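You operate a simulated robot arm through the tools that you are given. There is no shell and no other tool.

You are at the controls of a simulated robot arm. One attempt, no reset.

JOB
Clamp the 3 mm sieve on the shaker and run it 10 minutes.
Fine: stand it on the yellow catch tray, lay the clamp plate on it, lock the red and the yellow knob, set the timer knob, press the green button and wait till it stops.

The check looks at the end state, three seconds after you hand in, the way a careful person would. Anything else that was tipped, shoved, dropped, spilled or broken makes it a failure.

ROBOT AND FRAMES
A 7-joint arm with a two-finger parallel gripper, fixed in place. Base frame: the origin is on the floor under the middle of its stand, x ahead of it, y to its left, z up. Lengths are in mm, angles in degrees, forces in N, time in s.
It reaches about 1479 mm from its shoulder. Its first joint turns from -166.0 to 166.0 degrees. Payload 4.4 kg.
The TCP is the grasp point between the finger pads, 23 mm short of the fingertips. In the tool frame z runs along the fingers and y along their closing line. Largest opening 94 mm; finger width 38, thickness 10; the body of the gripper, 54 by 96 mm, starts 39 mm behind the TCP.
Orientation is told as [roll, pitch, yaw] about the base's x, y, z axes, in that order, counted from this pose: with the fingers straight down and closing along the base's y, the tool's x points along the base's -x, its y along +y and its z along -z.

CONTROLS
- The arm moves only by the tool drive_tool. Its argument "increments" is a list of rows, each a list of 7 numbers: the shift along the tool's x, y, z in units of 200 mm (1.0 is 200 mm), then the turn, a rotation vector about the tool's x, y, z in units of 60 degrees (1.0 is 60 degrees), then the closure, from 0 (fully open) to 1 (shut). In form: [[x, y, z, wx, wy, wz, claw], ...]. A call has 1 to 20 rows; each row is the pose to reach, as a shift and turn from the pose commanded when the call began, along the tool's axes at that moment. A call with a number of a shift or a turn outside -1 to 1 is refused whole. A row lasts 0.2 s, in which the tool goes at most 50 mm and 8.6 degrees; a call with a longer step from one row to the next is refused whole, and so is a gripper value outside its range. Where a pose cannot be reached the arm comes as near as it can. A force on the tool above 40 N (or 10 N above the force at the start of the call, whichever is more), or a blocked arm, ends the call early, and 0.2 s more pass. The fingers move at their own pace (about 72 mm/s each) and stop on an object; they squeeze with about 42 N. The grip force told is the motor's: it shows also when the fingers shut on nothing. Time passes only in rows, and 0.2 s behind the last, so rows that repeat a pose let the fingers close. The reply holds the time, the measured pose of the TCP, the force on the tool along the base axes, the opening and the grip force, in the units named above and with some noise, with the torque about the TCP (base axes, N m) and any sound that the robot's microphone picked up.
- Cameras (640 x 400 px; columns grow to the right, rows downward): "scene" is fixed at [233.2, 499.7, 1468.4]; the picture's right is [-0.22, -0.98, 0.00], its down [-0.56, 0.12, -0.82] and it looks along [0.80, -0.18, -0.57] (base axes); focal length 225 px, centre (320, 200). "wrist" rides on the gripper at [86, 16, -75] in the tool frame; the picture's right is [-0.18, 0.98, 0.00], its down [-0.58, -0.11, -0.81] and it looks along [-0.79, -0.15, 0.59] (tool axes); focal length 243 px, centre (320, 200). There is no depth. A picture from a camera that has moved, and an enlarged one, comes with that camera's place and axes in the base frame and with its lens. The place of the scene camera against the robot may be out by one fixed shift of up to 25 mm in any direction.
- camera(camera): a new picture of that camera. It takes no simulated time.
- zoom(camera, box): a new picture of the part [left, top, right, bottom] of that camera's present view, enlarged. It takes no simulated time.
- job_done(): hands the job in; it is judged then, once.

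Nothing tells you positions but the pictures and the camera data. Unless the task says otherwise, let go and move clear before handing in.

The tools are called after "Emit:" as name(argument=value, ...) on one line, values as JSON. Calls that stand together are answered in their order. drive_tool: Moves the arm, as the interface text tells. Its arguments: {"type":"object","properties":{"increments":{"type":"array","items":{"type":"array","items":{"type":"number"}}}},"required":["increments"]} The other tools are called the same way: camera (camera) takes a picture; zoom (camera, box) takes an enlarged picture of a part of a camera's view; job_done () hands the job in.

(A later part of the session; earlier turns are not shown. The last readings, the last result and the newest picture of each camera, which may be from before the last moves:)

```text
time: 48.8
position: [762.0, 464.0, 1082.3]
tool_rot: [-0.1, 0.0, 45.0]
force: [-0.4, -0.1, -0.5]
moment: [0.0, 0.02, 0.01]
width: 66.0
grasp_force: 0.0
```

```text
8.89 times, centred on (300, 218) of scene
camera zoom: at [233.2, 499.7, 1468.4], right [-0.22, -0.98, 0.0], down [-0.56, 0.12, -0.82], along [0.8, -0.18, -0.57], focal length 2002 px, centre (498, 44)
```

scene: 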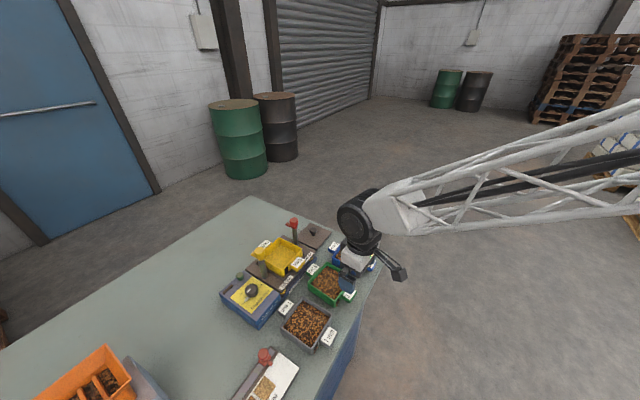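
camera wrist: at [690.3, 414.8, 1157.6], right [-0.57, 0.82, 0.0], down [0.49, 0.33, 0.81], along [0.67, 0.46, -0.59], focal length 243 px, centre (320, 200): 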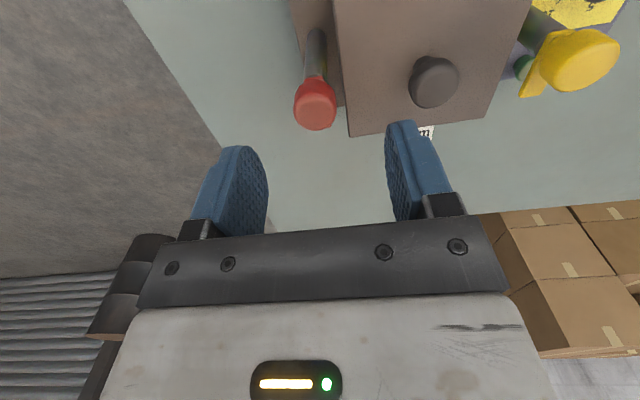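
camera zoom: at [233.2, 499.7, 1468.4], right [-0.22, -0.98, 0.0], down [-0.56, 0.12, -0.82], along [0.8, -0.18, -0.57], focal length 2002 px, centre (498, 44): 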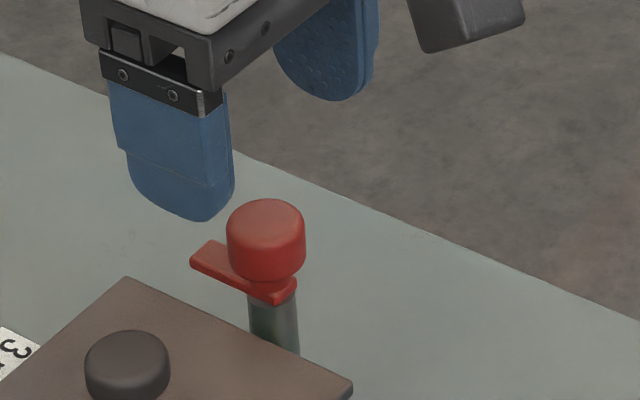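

The red cap is about 27 mm across with its top at z ≈ 1022, and its tab sits just above plate level. I'll fine-align and lower until the tips are level with the cap top.

Emit:
drive_tool(increments=[[-0.008, -0.009, 0.03, 0, 0, 0, 0.3], [-0.0165, -0.0185, 0.1, 0, 0, 0, 0.3], [-0.0165, -0.0185, 0.17, 0, 0, 0, 0.3], [-0.0165, -0.0185, 0.17, 0, 0, 0, 0.3]])

Emit:
camera(camera="wrist")

Emit:
zoom(camera="wrist", box=[220, 60, 420, 185])

Emit:
zoom(camera="scene", box=[270, 195, 330, 240])

```text
time: 49.8
position: [765.3, 462.2, 1050.2]
tool_rot: [0.0, -0.1, 45.0]
force: [-0.8, 0.6, -0.5]
moment: [-0.01, -0.01, -0.01]
width: 65.7
grasp_force: 0.1
```

```text
taken
camera wrist: at [694.1, 414.3, 1123.8], right [-0.57, 0.82, 0.0], down [0.49, 0.33, 0.81], along [0.67, 0.46, -0.59], focal length 243 px, centre (320, 200)
```

wrist: 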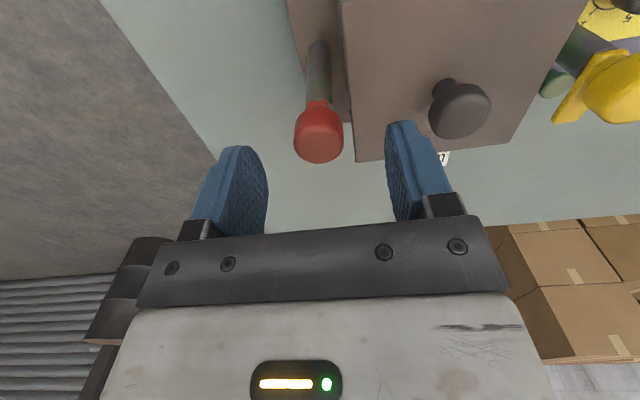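

```text
3.20 times, centred on (320, 122) of wrist
camera zoom: at [694.1, 414.3, 1123.8], right [-0.57, 0.82, 0.0], down [0.49, 0.33, 0.81], along [0.67, 0.46, -0.59], focal length 776 px, centre (320, 448)
```

zoom: 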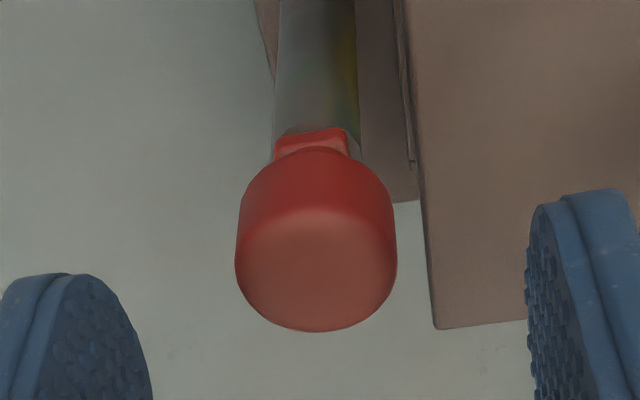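

```text
8.89 times, centred on (300, 218) of scene
camera zoom: at [233.2, 499.7, 1468.4], right [-0.22, -0.98, 0.0], down [-0.56, 0.12, -0.82], along [0.8, -0.18, -0.57], focal length 2002 px, centre (498, 44)
```

zoom: 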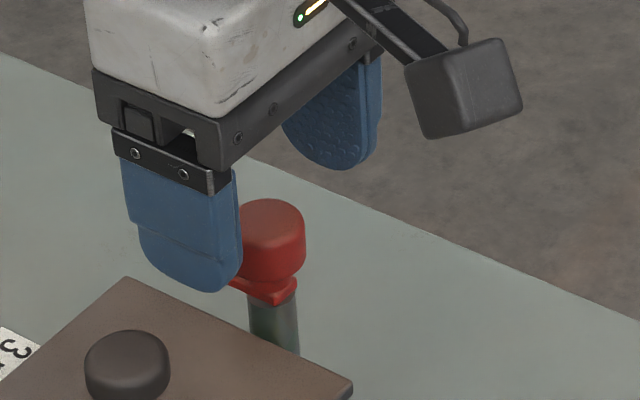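

The fingers are centred on the red cap within 1 mm, and the plate top is near z ≈ 988. I'll lower to TCP z ≈ 1016, which keeps the tips above the plate, and grip the cap.

Emit:
drive_tool(increments=[[-0.002, -0.003, 0.05, 0, 0, 0, 0.3], [-0.003, -0.004, 0.1, 0, 0, 0, 0.3], [-0.003, -0.004, 0.15, 0, 0, 0, 0.3], [-0.003, -0.004, 0.164, 0, 0, 0, 0.3], [-0.003, -0.004, 0.164, 0, 0, 0, 0.3]])

Emit:
drive_tool(increments=[[0, 0, 0, 0, 0, 0, 0.6], [0, 0, 0, 0, 0, 0, 0.8], [0, 0, 0, 0, 0, 0, 1], [0, 0, 0, 0, 0, 0, 1]])

Emit:
camera(camera="wrist")

Emit:
zoom(camera="scene", box=[270, 195, 330, 240])

```text
time: 51.0
position: [766.3, 463.5, 1016.2]
tool_rot: [0.0, 0.0, 44.9]
force: [-0.7, 0.1, 0.3]
moment: [0.01, -0.02, 0.03]
width: 65.7
grasp_force: 0.1
```

```text
time: 52.0
position: [766.9, 464.1, 1017.4]
tool_rot: [0.0, 0.0, 45.0]
force: [6.4, -5.7, -1.2]
moment: [0.09, -0.12, 0.03]
width: 27.5
grasp_force: 45.3
```

```text
taken
camera wrist: at [695.2, 414.4, 1091.2], right [-0.56, 0.83, 0.0], down [0.49, 0.33, 0.81], along [0.67, 0.46, -0.59], focal length 243 px, centre (320, 200)
```

wrist: 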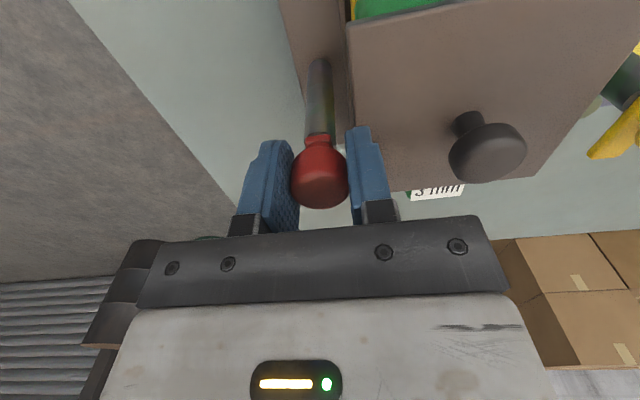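

```text
8.89 times, centred on (300, 218) of scene
camera zoom: at [233.2, 499.7, 1468.4], right [-0.22, -0.98, 0.0], down [-0.56, 0.12, -0.82], along [0.8, -0.18, -0.57], focal length 2002 px, centre (498, 44)
```

zoom: 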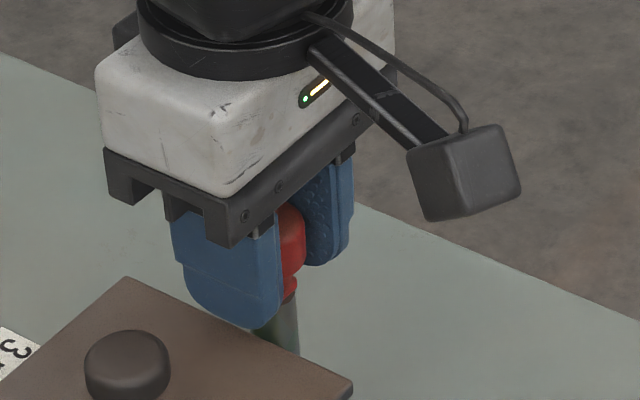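

The red cap is gripped, with a sideways load of about 8 N. I'll relieve that with a slight shift and try a small turn counter-clockwise (seen from above), which swings the tab toward the plate.

Emit:
drive_tool(increments=[[0, -0.002, 0, 0, 0, 0, 1], [0, -0.004, 0, 0, 0, 0, 1]])

Emit:
drive_tool(increments=[[0, 0, 0, 0, 0, -0.05, 1], [0, 0, 0, 0, 0, -0.12, 1], [0, 0, 0, 0, 0, -0.2, 1], [0, 0, 0, 0, 0, -0.25, 1], [0, 0, 0, 0, 0, -0.25, 1]])

Emit:
camera(camera="wrist")

Emit:
zoom(camera="scene", box=[270, 195, 330, 240])

```text
time: 52.6
position: [766.9, 463.5, 1015.9]
tool_rot: [-0.1, -0.1, 44.9]
force: [-3.1, -2.8, 2.3]
moment: [0.55, -0.58, -0.03]
width: 27.6
grasp_force: 45.5
```

```text
time: 53.8
position: [767.0, 463.2, 1017.4]
tool_rot: [0.1, 0.1, 60.1]
force: [-7.5, 2.8, -2.5]
moment: [0.08, 0.09, -0.01]
width: 27.4
grasp_force: 44.9
```

```text
taken
camera wrist: at [710.7, 397.3, 1091.2], right [-0.76, 0.65, 0.0], down [0.38, 0.45, 0.81], along [0.52, 0.61, -0.59], focal length 243 px, centre (320, 200)
```

wrist: 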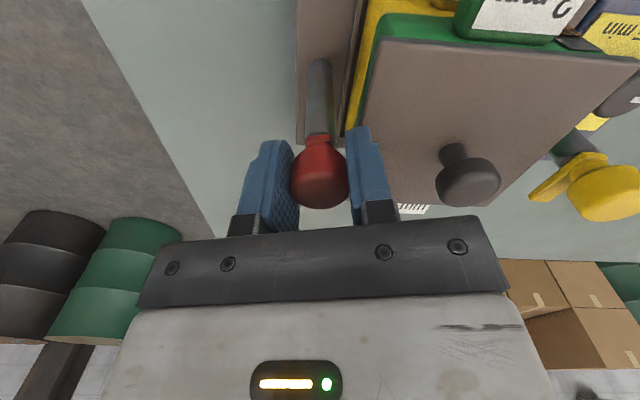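

```text
8.89 times, centred on (300, 218) of scene
camera zoom: at [233.2, 499.7, 1468.4], right [-0.22, -0.98, 0.0], down [-0.56, 0.12, -0.82], along [0.8, -0.18, -0.57], focal length 2002 px, centre (498, 44)
```

zoom: 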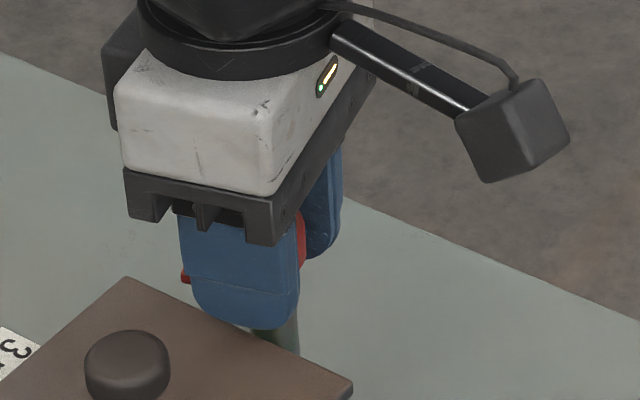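

It is turning freely and the tab follows the gripper. I'll continue the rotation.

Emit:
drive_tool(increments=[[0, 0, 0, 0, 0, -0.1, 1], [0, 0, 0, 0, 0, -0.22, 1], [0, 0, 0, 0, 0, -0.34, 1], [0, 0, 0, 0, 0, -0.46, 1], [0, 0, 0, 0, 0, -0.58, 1], [0, 0, 0, 0, 0, -0.7, 1], [0, 0, 0, 0, 0, -0.75, 1], [0, 0, 0, 0, 0, -0.75, 1]])

Emit:
camera(camera="wrist")

Emit:
zoom(camera="scene", box=[260, 190, 340, 250])

```text
time: 55.6
position: [766.5, 463.7, 1016.4]
tool_rot: [0.0, 0.0, 105.2]
force: [-10.0, 22.1, -7.0]
moment: [0.37, 0.13, -0.01]
width: 27.6
grasp_force: 45.3
```

```text
taken
camera wrist: at [774.7, 376.3, 1091.2], right [-1.0, -0.08, 0.0], down [-0.05, 0.59, 0.81], along [-0.06, 0.8, -0.59], focal length 243 px, centre (320, 200)
```

wrist: 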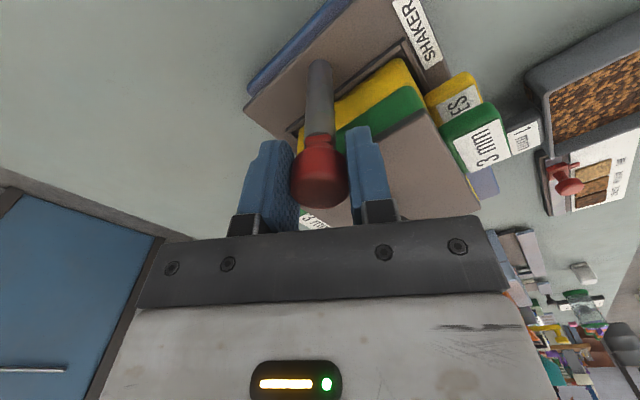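

```text
6.67 times, centred on (300, 220) of scene
camera zoom: at [233.2, 499.7, 1468.4], right [-0.22, -0.98, 0.0], down [-0.56, 0.12, -0.82], along [0.8, -0.18, -0.57], focal length 1501 px, centre (453, 67)
```

zoom: 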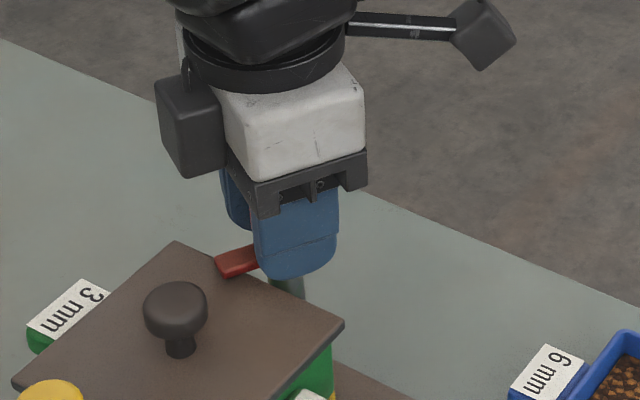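

The tab is swinging in over the plate. There is about 22 N of sideways load, so I'll shift 1 mm to relieve it and then finish the turn to about 135°.

Emit:
drive_tool(increments=[[-0.003, 0, 0, 0, 0, 0, 1], [-0.006, 0, 0, 0, 0, 0, 1]])

Emit:
drive_tool(increments=[[0, 0, 0, 0, 0, -0.08, 1], [0, 0, 0, 0, 0, -0.18, 1], [0, 0, 0, 0, 0, -0.28, 1], [0, 0, 0, 0, 0, -0.38, 1], [0, 0, 0, 0, 0, -0.45, 1], [0, 0, 0, 0, 0, -0.5, 1], [0, 0, 0, 0, 0, -0.5, 1]])

Emit:
camera(camera="wrist")

Emit:
zoom(camera="scene", box=[260, 190, 340, 250])

```text
time: 56.2
position: [766.1, 462.8, 1017.1]
tool_rot: [0.0, 0.0, 105.0]
force: [-5.3, 7.6, -10.0]
moment: [0.74, 0.18, 0.0]
width: 27.6
grasp_force: 45.5
```

```text
time: 57.8
position: [767.0, 461.9, 1017.0]
tool_rot: [0.0, -0.1, 135.0]
force: [-0.5, -23.5, -4.8]
moment: [-0.08, 0.01, -0.02]
width: 27.5
grasp_force: 44.5
```

```text
taken
camera wrist: at [817.5, 391.5, 1091.2], right [-0.82, -0.57, 0.0], down [-0.33, 0.49, 0.81], along [-0.46, 0.67, -0.59], focal length 243 px, centre (320, 200)
```

wrist: 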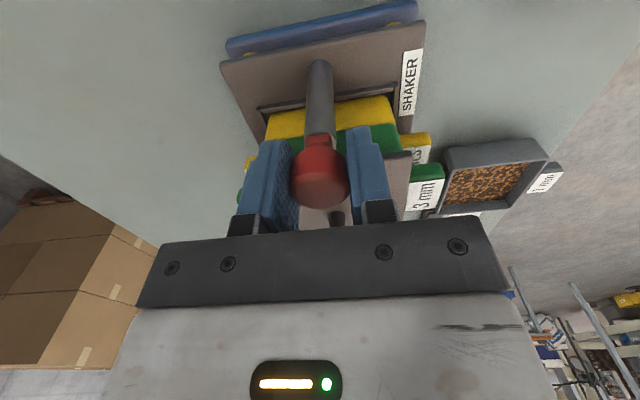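

```text
6.67 times, centred on (300, 220) of scene
camera zoom: at [233.2, 499.7, 1468.4], right [-0.22, -0.98, 0.0], down [-0.56, 0.12, -0.82], along [0.8, -0.18, -0.57], focal length 1501 px, centre (453, 67)
```

zoom: 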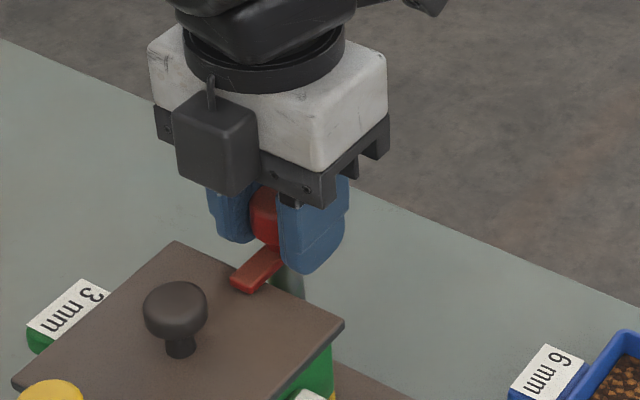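

The red tab now points straight in over the plate, parallel to its edge. I'll ease the load, release the cap and rise to check it.

Emit:
drive_tool(increments=[[0, 0.003, 0, 0, 0, 0, 1], [0.003, 0.005, 0, 0, 0, 0, 1]])

Emit:
drive_tool(increments=[[0, 0, 0, 0, 0, 0, 0.6], [0, 0, 0, 0, 0, 0, 0.45], [0, 0, 0, 0, 0, 0, 0.45], [0, 0, -0.05, 0, 0, 0, 0.45], [0, 0, -0.15, 0, 0, 0, 0.45], [0, 0, -0.3, 0, 0, 0, 0.45], [0, 0, -0.45, 0, 0, 0, 0.45], [0, 0, -0.45, 0, 0, 0, 0.45]])

Emit:
camera(camera="wrist")

Emit:
zoom(camera="scene", box=[240, 195, 340, 270])

Emit:
zoom(camera="wrist", box=[220, 20, 420, 145])

```text
time: 58.4
position: [767.0, 463.1, 1016.9]
tool_rot: [-0.1, -0.1, 135.0]
force: [20.9, -2.7, -7.4]
moment: [-0.26, -0.46, 0.03]
width: 27.6
grasp_force: 44.8
```

```text
time: 60.2
position: [765.7, 463.1, 1107.1]
tool_rot: [0.0, 0.0, 135.0]
force: [0.1, 0.0, 0.6]
moment: [0.03, 0.0, 0.0]
width: 51.5
grasp_force: 0.0
```

```text
taken
camera wrist: at [816.0, 391.6, 1180.6], right [-0.82, -0.57, 0.0], down [-0.33, 0.49, 0.81], along [-0.46, 0.67, -0.59], focal length 243 px, centre (320, 200)
```

wrist: 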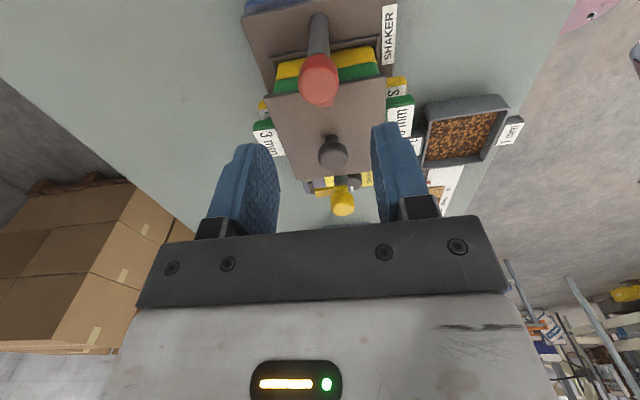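

```text
5.33 times, centred on (290, 232) of scene
camera zoom: at [233.2, 499.7, 1468.4], right [-0.22, -0.98, 0.0], down [-0.56, 0.12, -0.82], along [0.8, -0.18, -0.57], focal length 1201 px, centre (480, 27)
```

zoom: 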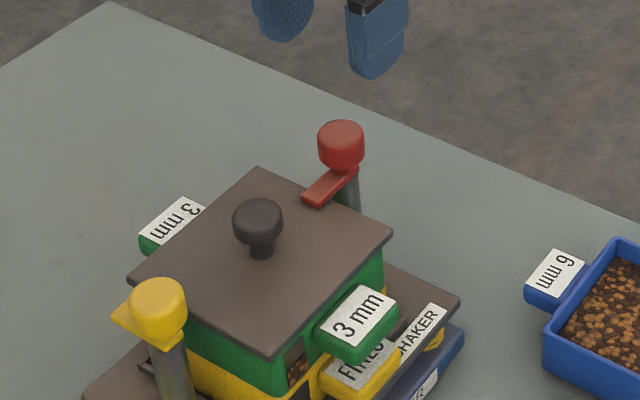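

```text
3.20 times, centred on (320, 82) of wrist
camera zoom: at [816.0, 391.6, 1180.6], right [-0.82, -0.57, 0.0], down [-0.33, 0.49, 0.81], along [-0.46, 0.67, -0.59], focal length 776 px, centre (320, 576)
```

zoom: 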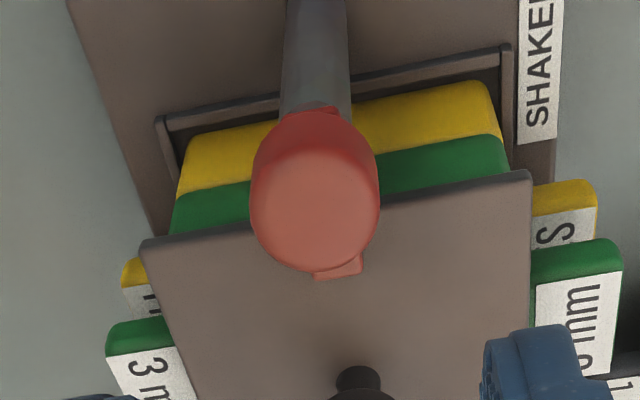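

The red lock is over the plate. Next is the yellow one: I'll move above it while turning the gripper back.

Emit:
drive_tool(increments=[[-0.09, 0, 0, 0, 0, 0.12, 0.3], [-0.18, 0, 0, 0, 0, 0.25, 0.3], [-0.27, 0, 0, 0, 0, 0.38, 0.3], [-0.36, 0, 0, 0, 0, 0.51, 0.3], [-0.45, 0, 0, 0, 0, 0.64, 0.3], [-0.55, 0, 0, 0, 0, 0.77, 0.3], [-0.65, 0, 0, 0, 0, 0.9, 0.3], [-0.744, 0.004, 0, 0, 0, 1.0, 0.3], [-0.744, 0.004, 0, 0, 0, 1.0, 0.3]])

Emit:
drive_tool(increments=[[0, 0, 0, 0, 0, 0.12, 0.3], [0, 0, 0, 0, 0, 0.25, 0.3], [0, 0, 0, 0, 0, 0.38, 0.3], [0, 0, 0, 0, 0, 0.5, 0.3], [0, 0, 0.06, 0, 0, 0.5, 0.3], [0, 0, 0.12, 0, 0, 0.5, 0.3], [0, 0, 0.12, 0, 0, 0.5, 0.3]])

Emit:
camera(camera="wrist")

Emit:
zoom(camera="wrist", box=[220, 40, 420, 165])

Emit:
zoom(camera="scene", box=[230, 195, 330, 270])

```text
time: 62.2
position: [659.1, 567.3, 1107.1]
tool_rot: [0.0, 0.0, 74.9]
force: [-0.1, 1.2, 0.5]
moment: [0.0, -0.02, -0.03]
width: 65.7
grasp_force: 0.1
```

```text
time: 63.8
position: [661.0, 567.3, 1083.2]
tool_rot: [0.0, 0.0, 45.0]
force: [1.1, 0.3, -0.1]
moment: [-0.01, 0.01, -0.03]
width: 65.6
grasp_force: 0.1
```

```text
taken
camera wrist: at [588.5, 518.5, 1157.4], right [-0.56, 0.83, 0.0], down [0.49, 0.33, 0.81], along [0.67, 0.46, -0.59], focal length 243 px, centre (320, 200)
```

wrist: 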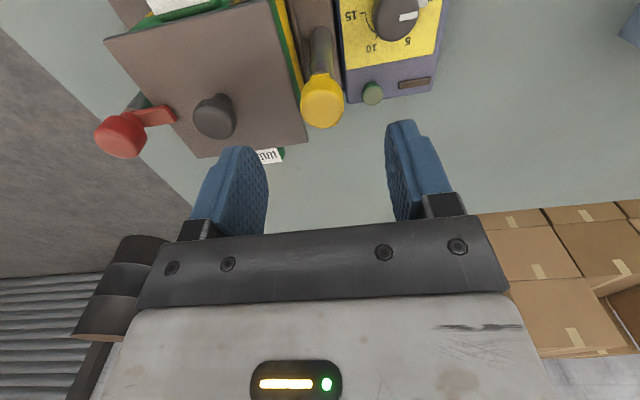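

```text
3.20 times, centred on (320, 102) of wrist
camera zoom: at [588.5, 518.5, 1157.4], right [-0.56, 0.83, 0.0], down [0.49, 0.33, 0.81], along [0.67, 0.46, -0.59], focal length 776 px, centre (320, 512)
```

zoom: 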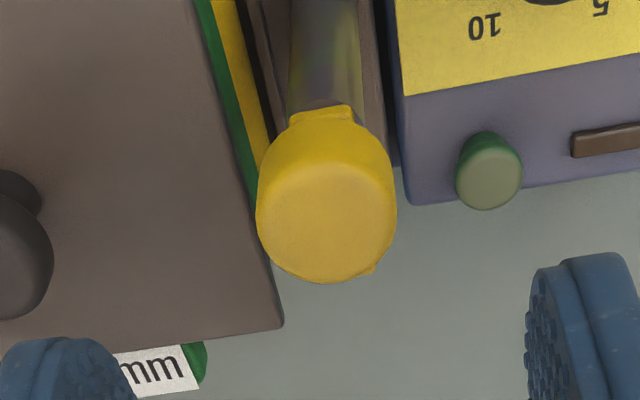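

```text
5.33 times, centred on (280, 232) of scene
camera zoom: at [233.2, 499.7, 1468.4], right [-0.22, -0.98, 0.0], down [-0.56, 0.12, -0.82], along [0.8, -0.18, -0.57], focal length 1201 px, centre (533, 27)
```

zoom: 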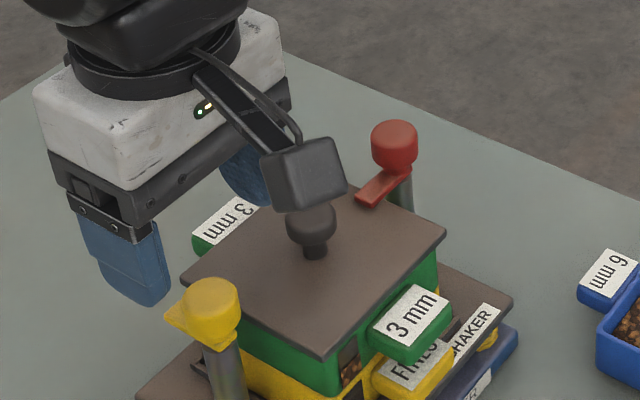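

I'm within about 2 mm of the yellow cap's axis. I'll align and lower, with a check just above it.

Emit:
drive_tool(increments=[[-0.005, 0.002, 0.04, 0, 0, 0, 0.3], [-0.011, 0.005, 0.1, 0, 0, 0, 0.3], [-0.011, 0.005, 0.17, 0, 0, 0, 0.3], [-0.011, 0.005, 0.17, 0, 0, 0, 0.3]])

Emit:
zoom(camera="wrist", box=[220, 60, 420, 185])

```text
time: 64.8
position: [661.1, 570.3, 1050.4]
tool_rot: [0.1, 0.0, 45.0]
force: [0.1, 0.1, -0.3]
moment: [0.02, 0.03, -0.02]
width: 65.9
grasp_force: 0.1
```

```text
3.20 times, centred on (320, 122) of wrist
camera zoom: at [589.4, 521.7, 1123.1], right [-0.57, 0.82, 0.0], down [0.49, 0.33, 0.81], along [0.67, 0.46, -0.59], focal length 776 px, centre (320, 448)
```

zoom: 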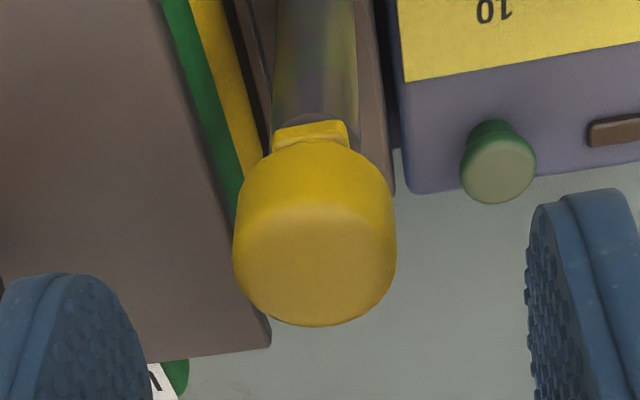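

Emit:
drive_tool(increments=[[0.003, -0.003, 0.04, 0, 0, 0, 0.3], [0.0045, -0.0055, 0.09, 0, 0, 0, 0.3], [0.0045, -0.0055, 0.14, 0, 0, 0, 0.3], [0.0045, -0.0055, 0.162, 0, 0, 0, 0.3], [0.0045, -0.0055, 0.162, 0, 0, 0, 0.3]])

Emit:
drive_tool(increments=[[0, 0, 0, 0, 0, 0, 0.6], [0, 0, 0, 0, 0, 0, 0.8], [0, 0, 0, 0, 0, 0, 1], [0, 0, 0, 0, 0, 0, 1]])

Emit:
camera(camera="wrist")

Emit:
zoom(camera="scene", box=[230, 205, 310, 265])

```text
time: 66.0
position: [662.0, 567.6, 1016.4]
tool_rot: [-0.1, 0.0, 44.9]
force: [1.0, 0.1, -0.3]
moment: [0.01, -0.03, -0.02]
width: 65.9
grasp_force: 0.0
```

```text
time: 67.2
position: [660.5, 569.0, 1016.0]
tool_rot: [-0.1, 0.1, 45.2]
force: [-7.6, 7.5, 3.9]
moment: [-0.05, 0.11, -0.02]
width: 27.5
grasp_force: 45.3
stopped in row 4: the force on the tool passed its limit at 41 N (the readings are from after the stop); the commanded pose is now the measured one
```

```text
taken
camera wrist: at [588.9, 519.9, 1091.2], right [-0.57, 0.82, 0.0], down [0.49, 0.33, 0.81], along [0.66, 0.46, -0.59], focal length 243 px, centre (320, 200)
```

wrist: 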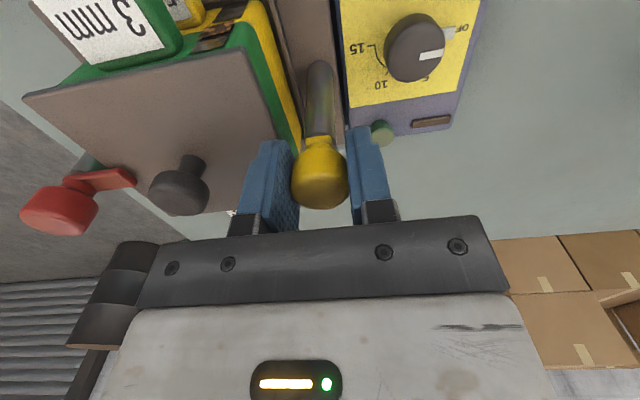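

```text
6.67 times, centred on (270, 235) of scene
camera zoom: at [233.2, 499.7, 1468.4], right [-0.22, -0.98, 0.0], down [-0.56, 0.12, -0.82], along [0.8, -0.18, -0.57], focal length 1501 px, centre (653, -33)
```

zoom: 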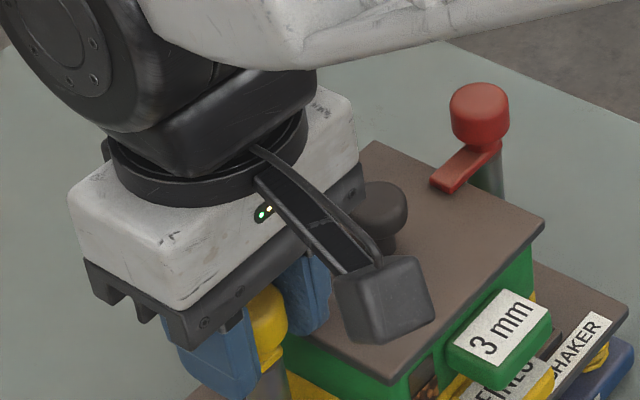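

The yellow cap is gripped, with about 10 N of side load toward +e1. I'll relieve that and start turning it clockwise, which swings its tab inward.

Emit:
drive_tool(increments=[[0, 0.0025, 0, 0, 0, 0, 1], [0, 0.005, 0, 0, 0, 0, 1]])

Emit:
drive_tool(increments=[[0, 0, 0, 0, 0, 0.05, 1], [0, 0, 0, 0, 0, 0.12, 1], [0, 0, 0, 0, 0, 0.2, 1], [0, 0, 0, 0, 0, 0.25, 1], [0, 0, 0, 0, 0, 0.25, 1]])

Emit:
camera(camera="wrist")

Emit:
zoom(camera="scene", box=[230, 205, 310, 265])

```text
time: 67.8
position: [661.3, 568.3, 1017.4]
tool_rot: [0.0, 0.0, 44.9]
force: [21.6, 3.0, 1.4]
moment: [-0.41, 0.37, -0.03]
width: 27.7
grasp_force: 45.0
```

```text
time: 69.0
position: [661.7, 568.3, 1016.4]
tool_rot: [-0.1, 0.0, 29.9]
force: [29.9, -20.7, 1.6]
moment: [0.03, -0.66, -0.04]
width: 27.5
grasp_force: 45.5
```

```text
taken
camera wrist: at [578.3, 540.7, 1091.2], right [-0.33, 0.94, 0.0], down [0.56, 0.2, 0.81], along [0.76, 0.27, -0.59], focal length 243 px, centre (320, 200)
```

wrist: 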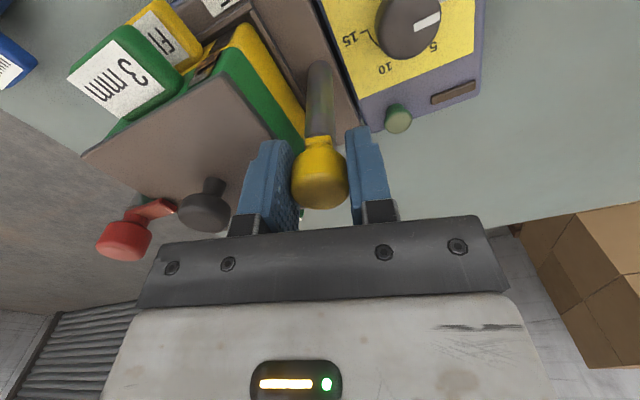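

```text
6.67 times, centred on (270, 235) of scene
camera zoom: at [233.2, 499.7, 1468.4], right [-0.22, -0.98, 0.0], down [-0.56, 0.12, -0.82], along [0.8, -0.18, -0.57], focal length 1501 px, centre (653, -33)
```

zoom: 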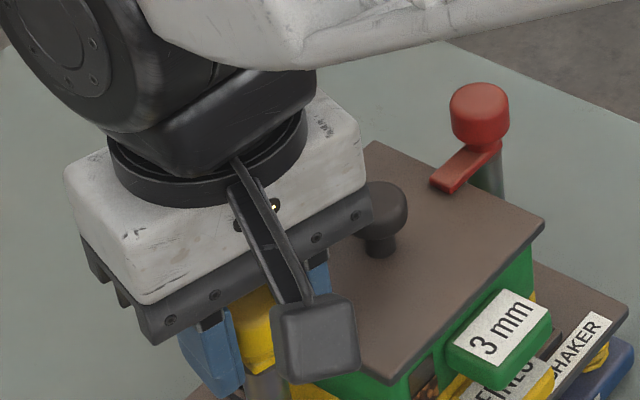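

Emit:
drive_tool(increments=[[-0.0015, -0.003, 0, 0, 0, 0, 1], [-0.003, -0.006, 0, 0, 0, 0, 1]])

Emit:
drive_tool(increments=[[0, 0, 0, 0, 0, 0.08, 1], [0, 0, 0, 0, 0, 0.17, 1], [0, 0, 0, 0, 0, 0.25, 1], [0, 0, 0, 0, 0, 0.33, 1], [0, 0, 0, 0, 0, 0.33, 1]])

```text
time: 69.6
position: [661.0, 569.7, 1016.9]
tool_rot: [0.0, 0.1, 30.0]
force: [-8.2, -30.1, 9.8]
moment: [-0.16, -0.17, -0.02]
width: 27.4
grasp_force: 45.3
```

```text
time: 70.8
position: [661.2, 569.5, 1015.8]
tool_rot: [0.1, 0.0, 10.3]
force: [-31.2, -6.9, 13.3]
moment: [-0.02, 0.32, -0.02]
width: 27.8
grasp_force: 45.2
```

Emit:
drive_tool(increments=[[0.003, 0, 0, 0, 0, 0, 1], [0.006, 0, -0.002, 0, 0, 0, 1]])

Emit:
camera(camera="wrist")

Emit:
zoom(camera="scene", box=[230, 205, 310, 265])

```text
time: 71.4
position: [661.0, 568.8, 1017.2]
tool_rot: [0.1, -0.2, 10.3]
force: [4.6, 23.1, 3.3]
moment: [0.09, 0.67, 0.02]
width: 27.8
grasp_force: 45.5
```

```text
taken
camera wrist: at [573.4, 570.4, 1091.0], right [0.01, 1.0, 0.0], down [0.59, 0.0, 0.81], along [0.81, 0.0, -0.59], focal length 243 px, centre (320, 200)
```

wrist: 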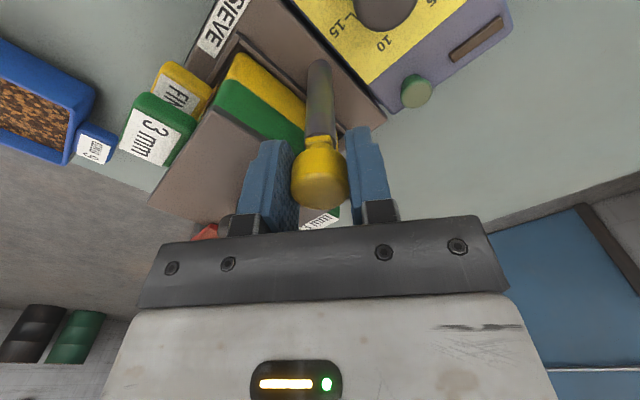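

```text
6.67 times, centred on (270, 235) of scene
camera zoom: at [233.2, 499.7, 1468.4], right [-0.22, -0.98, 0.0], down [-0.56, 0.12, -0.82], along [0.8, -0.18, -0.57], focal length 1501 px, centre (653, -33)
```

zoom: 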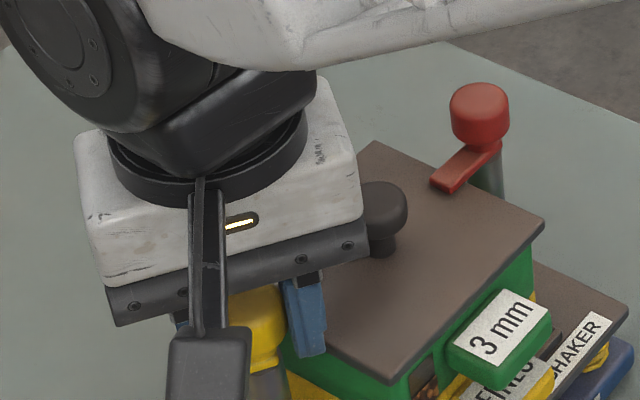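

Emit:
drive_tool(increments=[[0, 0, 0, 0, 0, 0.08, 1], [0, 0, 0, 0, 0, 0.17, 1], [0, 0, 0, 0, 0, 0.26, 1], [0, 0, 0, 0, 0, 0.35, 1], [0, 0, 0, 0, 0, 0.42, 1], [0, 0, 0, 0, 0, 0.42, 1]])

Emit:
zoom(camera="wrist", box=[220, 90, 420, 215])

Emit:
zoom(camera="scene", box=[230, 205, 310, 265])

```text
time: 72.0
position: [660.9, 568.9, 1015.7]
tool_rot: [0.1, -0.1, 2.1]
force: [2.9, 11.4, -0.9]
moment: [0.09, 0.23, 0.01]
width: 27.5
grasp_force: 44.7
stopped in row 2: the force on the tool passed its limit at 42 N (the readings are from after the stop); the commanded pose is now the measured one
```

```text
3.20 times, centred on (320, 152) of wrist
camera zoom: at [574.4, 583.1, 1091.0], right [0.15, 0.99, 0.0], down [0.58, -0.09, 0.81], along [0.8, -0.12, -0.59], focal length 776 px, centre (320, 352)
```

zoom: 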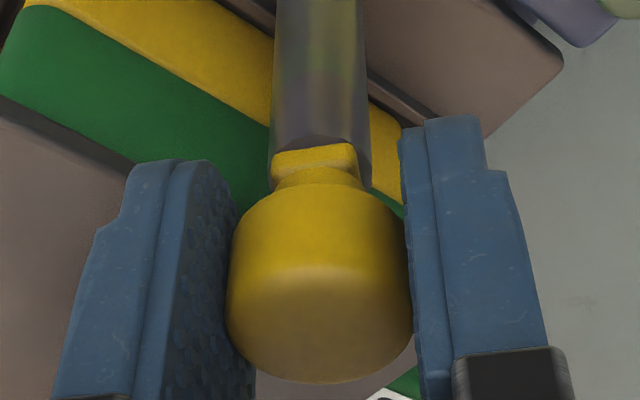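

```text
6.67 times, centred on (270, 235) of scene
camera zoom: at [233.2, 499.7, 1468.4], right [-0.22, -0.98, 0.0], down [-0.56, 0.12, -0.82], along [0.8, -0.18, -0.57], focal length 1501 px, centre (653, -33)
```

zoom: 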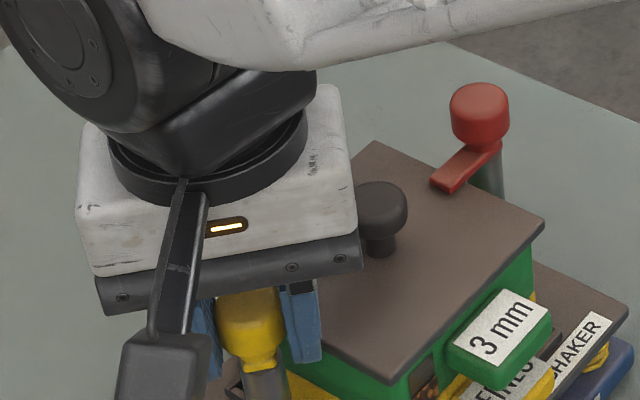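

Emit:
drive_tool(increments=[[0, 0.0025, 0, 0, 0, 0.05, 1], [0, 0.0025, 0, 0, 0, 0.12, 1], [0, 0.0025, 0, 0, 0, 0.2, 1], [0, 0.0025, 0, 0, 0, 0.27, 1]])

```text
time: 73.0
position: [660.5, 569.5, 1016.6]
tool_rot: [0.1, 0.0, -14.3]
force: [3.3, 17.6, -6.3]
moment: [-0.07, -0.24, 0.03]
width: 27.3
grasp_force: 44.6
```

Emit:
drive_tool(increments=[[0, 0.003, 0, 0, 0, 0.05, 1], [0, 0.003, 0, 0, 0, 0.12, 1], [0, 0.003, 0, 0, 0, 0.2, 1], [0, 0.003, 0, 0, 0, 0.27, 1]])

Emit:
zoom(camera="wrist", box=[220, 90, 420, 215])

Emit:
zoom(camera="scene", box=[230, 205, 310, 265])

```text
time: 74.0
position: [661.1, 568.8, 1015.7]
tool_rot: [0.1, 0.1, -30.5]
force: [5.0, 0.2, -11.7]
moment: [0.22, 0.32, -0.02]
width: 27.6
grasp_force: 45.3
```

```text
3.20 times, centred on (320, 152) of wrist
camera zoom: at [595.2, 628.1, 1091.1], right [0.66, 0.75, 0.0], down [0.45, -0.39, 0.81], along [0.61, -0.53, -0.59], focal length 776 px, centre (320, 352)
```

zoom: 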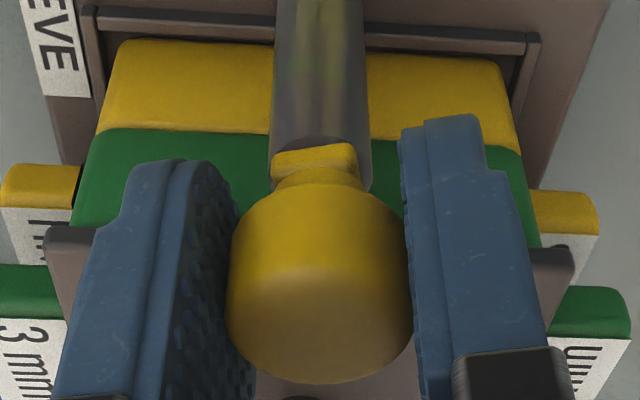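

```text
6.67 times, centred on (270, 235) of scene
camera zoom: at [233.2, 499.7, 1468.4], right [-0.22, -0.98, 0.0], down [-0.56, 0.12, -0.82], along [0.8, -0.18, -0.57], focal length 1501 px, centre (653, -33)
```

zoom: 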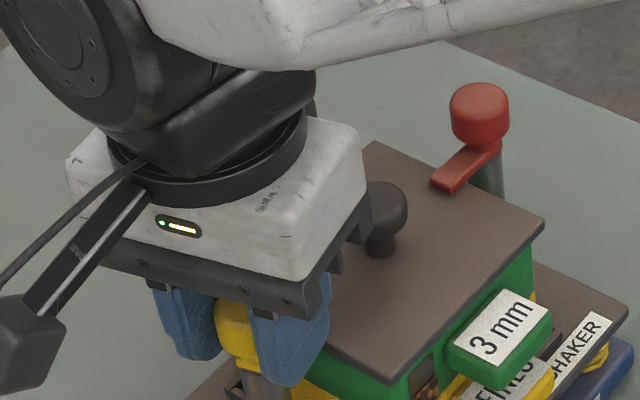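

The tab is following the gripper; about 15° remains.

Emit:
drive_tool(increments=[[0, 0, 0, 0, 0, 0.05, 1], [0, 0, 0, 0, 0, 0.12, 1], [0, 0, 0, 0, 0, 0.19, 1], [0, 0, 0, 0, 0, 0.245, 1], [0, 0, 0, 0, 0, 0.245, 1]])

Emit:
zoom(camera="wrist", box=[220, 90, 420, 215])

Emit:
zoom(camera="scene", box=[230, 205, 310, 265])

```text
time: 75.2
position: [661.0, 569.0, 1015.5]
tool_rot: [0.1, 0.0, -45.2]
force: [-13.6, -34.6, -5.1]
moment: [-0.31, -0.01, -0.01]
width: 27.8
grasp_force: 44.9
```

```text
3.20 times, centred on (320, 152) of wrist
camera zoom: at [612.1, 643.0, 1091.2], right [0.83, 0.56, 0.0], down [0.33, -0.49, 0.81], along [0.45, -0.67, -0.59], focal length 776 px, centre (320, 352)
```

zoom: 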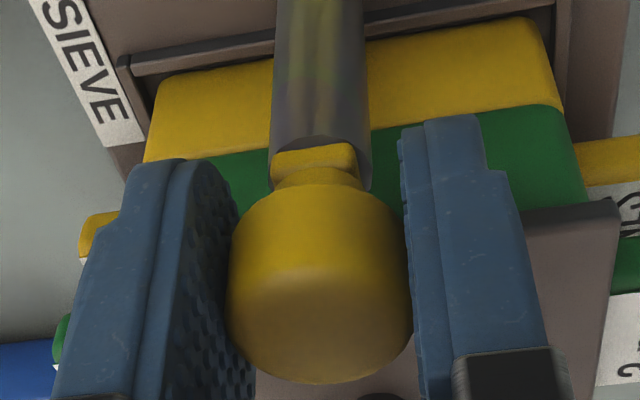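

```text
6.67 times, centred on (270, 235) of scene
camera zoom: at [233.2, 499.7, 1468.4], right [-0.22, -0.98, 0.0], down [-0.56, 0.12, -0.82], along [0.8, -0.18, -0.57], focal length 1501 px, centre (653, -33)
```

zoom: 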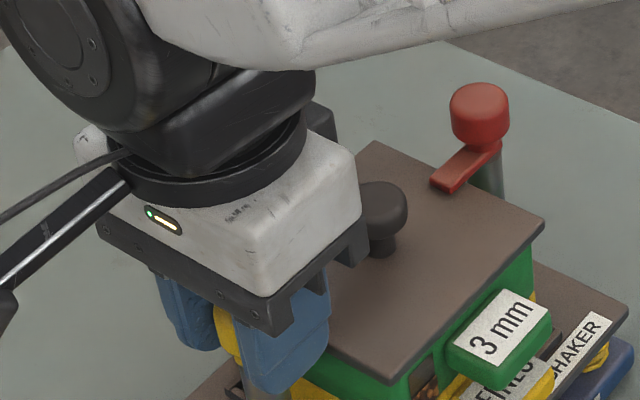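

The gripper is at −45°, so the tab should be over the plate. I'll relieve the side load, open and rise to check.

Emit:
drive_tool(increments=[[0, -0.002, 0, 0, 0, 0, 1], [0, -0.004, 0, 0, 0, 0, 1]])

Emit:
drive_tool(increments=[[0, 0, 0, 0, 0, 0, 0.6], [0, 0, 0, 0, 0, 0, 0.45], [0, 0, 0, 0, 0, 0, 0.45], [0, 0, -0.05, 0, 0, 0, 0.45], [0, 0, -0.15, 0, 0, 0, 0.45], [0, 0, -0.3, 0, 0, 0, 0.45], [0, 0, -0.45, 0, 0, 0, 0.45], [0, 0, -0.45, 0, 0, 0, 0.45]])

Emit:
camera(camera="wrist")

Emit:
zoom(camera="wrist", box=[220, 20, 420, 145])

Emit:
zoom(camera="scene", box=[230, 205, 330, 280])

```text
time: 75.8
position: [661.7, 569.2, 1016.4]
tool_rot: [0.1, 0.0, -45.1]
force: [4.3, -17.2, -15.0]
moment: [-0.15, -0.12, 0.0]
width: 27.6
grasp_force: 45.0
```

```text
time: 77.6
position: [658.5, 569.7, 1105.6]
tool_rot: [0.1, 0.0, -45.1]
force: [0.0, 0.3, -0.6]
moment: [0.03, 0.04, 0.0]
width: 51.7
grasp_force: 0.1
```

```text
taken
camera wrist: at [609.9, 642.7, 1180.4], right [0.83, 0.56, 0.0], down [0.33, -0.49, 0.81], along [0.45, -0.67, -0.59], focal length 243 px, centre (320, 200)
```

wrist: 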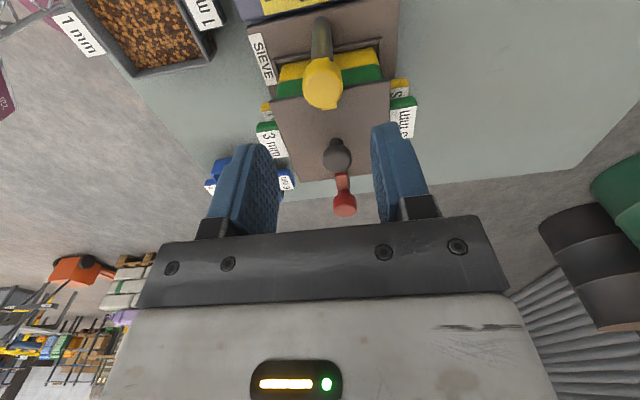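

```text
3.20 times, centred on (320, 82) of wrist
camera zoom: at [609.9, 642.7, 1180.4], right [0.83, 0.56, 0.0], down [0.33, -0.49, 0.81], along [0.45, -0.67, -0.59], focal length 776 px, centre (320, 576)
```

zoom: 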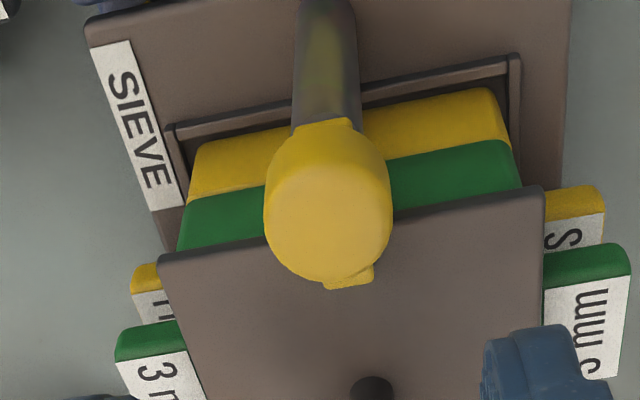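

```text
5.33 times, centred on (280, 242) of scene
camera zoom: at [233.2, 499.7, 1468.4], right [-0.22, -0.98, 0.0], down [-0.56, 0.12, -0.82], along [0.8, -0.18, -0.57], focal length 1201 px, centre (533, -27)
```

zoom: 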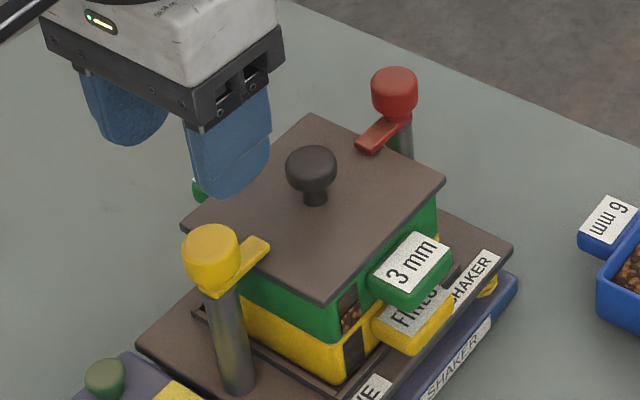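

Both tabs now lie over the clamp plate. Before moving to the timer, I'll zoom in on the locks and the control panel.

Emit:
zoom(camera="scene", box=[258, 240, 288, 262])

Emit:
zoom(camera="scene", box=[288, 212, 318, 234])

Emit:
zoom(camera="scene", box=[215, 260, 295, 320])

```text
16.00 times, centred on (273, 251) of scene
camera zoom: at [233.2, 499.7, 1468.4], right [-0.22, -0.98, 0.0], down [-0.56, 0.12, -0.82], along [0.8, -0.18, -0.57], focal length 3603 px, centre (1072, -616)
```

zoom: 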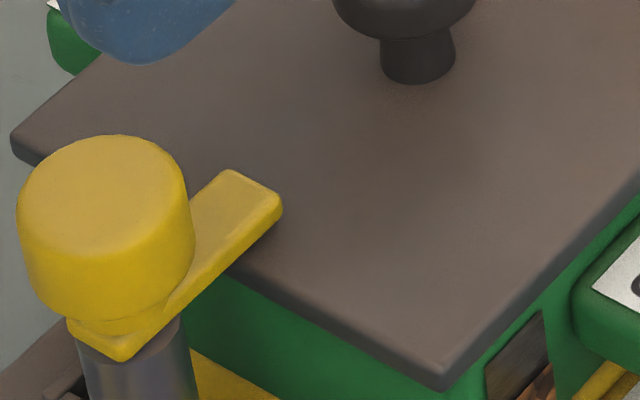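

```text
16.00 times, centred on (303, 223) of scene
camera zoom: at [233.2, 499.7, 1468.4], right [-0.22, -0.98, 0.0], down [-0.56, 0.12, -0.82], along [0.8, -0.18, -0.57], focal length 3603 px, centre (592, -168)
```

zoom: 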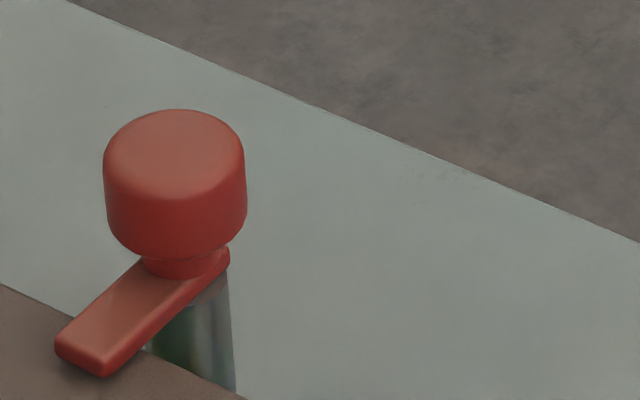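

```text
6.67 times, centred on (255, 290) of scene
camera zoom: at [233.2, 499.7, 1468.4], right [-0.22, -0.98, 0.0], down [-0.56, 0.12, -0.82], along [0.8, -0.18, -0.57], focal length 1501 px, centre (753, -400)
```

zoom: 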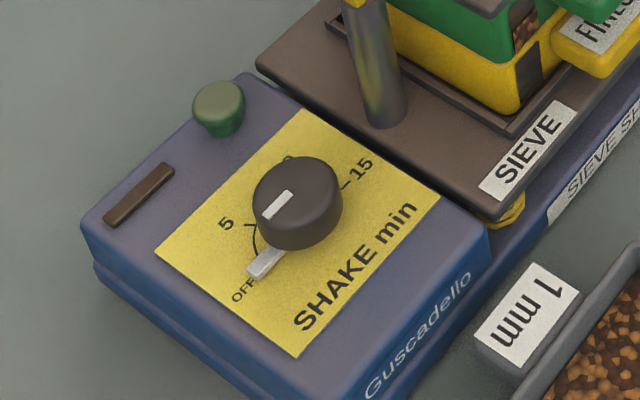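

Both tabs hug the plate, so the stack is clamped. The timer knob is at roughly (612, 604) and points at OFF. I'll move above it with the gripper turned so its body stays clear of the yellow post, and look straight at the dial.

Emit:
drive_tool(increments=[[0.07, -0.01, 0, 0, 0, -0.1, 0.3], [0.15, -0.02, 0, 0, 0, -0.2, 0.3], [0.22, -0.035, 0, 0, 0, -0.3, 0.3], [0.29, -0.0465, 0, 0, 0, -0.417, 0.3], [0.29, -0.0465, 0.12, 0, 0, -0.417, 0.3], [0.29, -0.0465, 0.24, 0, 0, -0.417, 0.3], [0.29, -0.0465, 0.325, 0, 0, -0.417, 0.3], [0.29, -0.0465, 0.325, 0, 0, -0.417, 0.3]])

Emit:
camera(camera="wrist")

Emit:
zoom(camera="wrist", box=[220, 0, 420, 125])

Emit:
zoom(camera="scene", box=[220, 220, 320, 295])

```text
time: 79.4
position: [613.3, 604.7, 1043.3]
tool_rot: [0.1, -0.1, -20.1]
force: [0.5, -0.5, -1.0]
moment: [0.02, 0.0, 0.04]
width: 65.9
grasp_force: 0.0
```

```text
taken
camera wrist: at [537.8, 649.9, 1116.8], right [0.51, 0.86, 0.0], down [0.51, -0.3, 0.81], along [0.69, -0.41, -0.59], focal length 243 px, centre (320, 200)
```

wrist: 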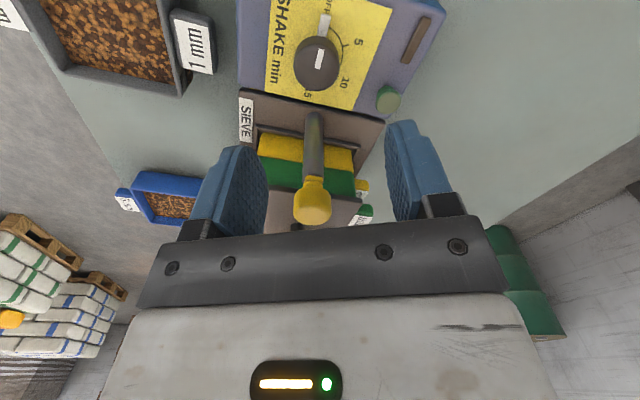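

```text
3.20 times, centred on (320, 62) of wrist
camera zoom: at [537.8, 649.9, 1116.8], right [0.51, 0.86, 0.0], down [0.51, -0.3, 0.81], along [0.69, -0.41, -0.59], focal length 776 px, centre (320, 640)
```

zoom: 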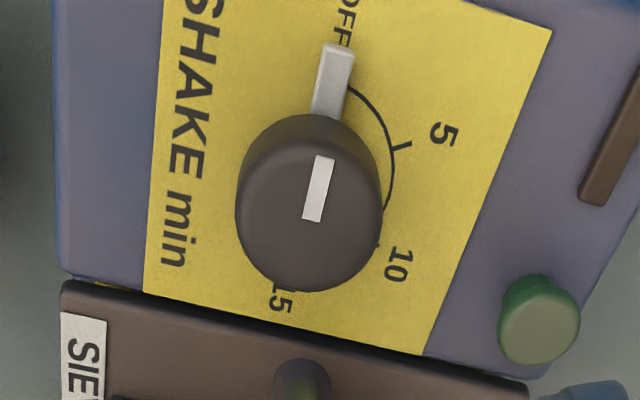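

```text
5.33 times, centred on (270, 258) of scene
camera zoom: at [233.2, 499.7, 1468.4], right [-0.22, -0.98, 0.0], down [-0.56, 0.12, -0.82], along [0.8, -0.18, -0.57], focal length 1201 px, centre (587, -107)
```

zoom: 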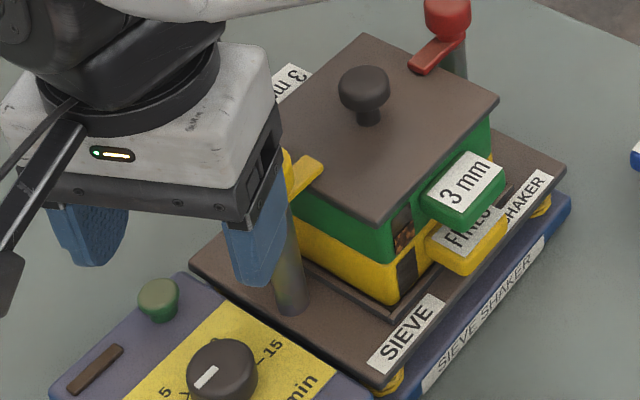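

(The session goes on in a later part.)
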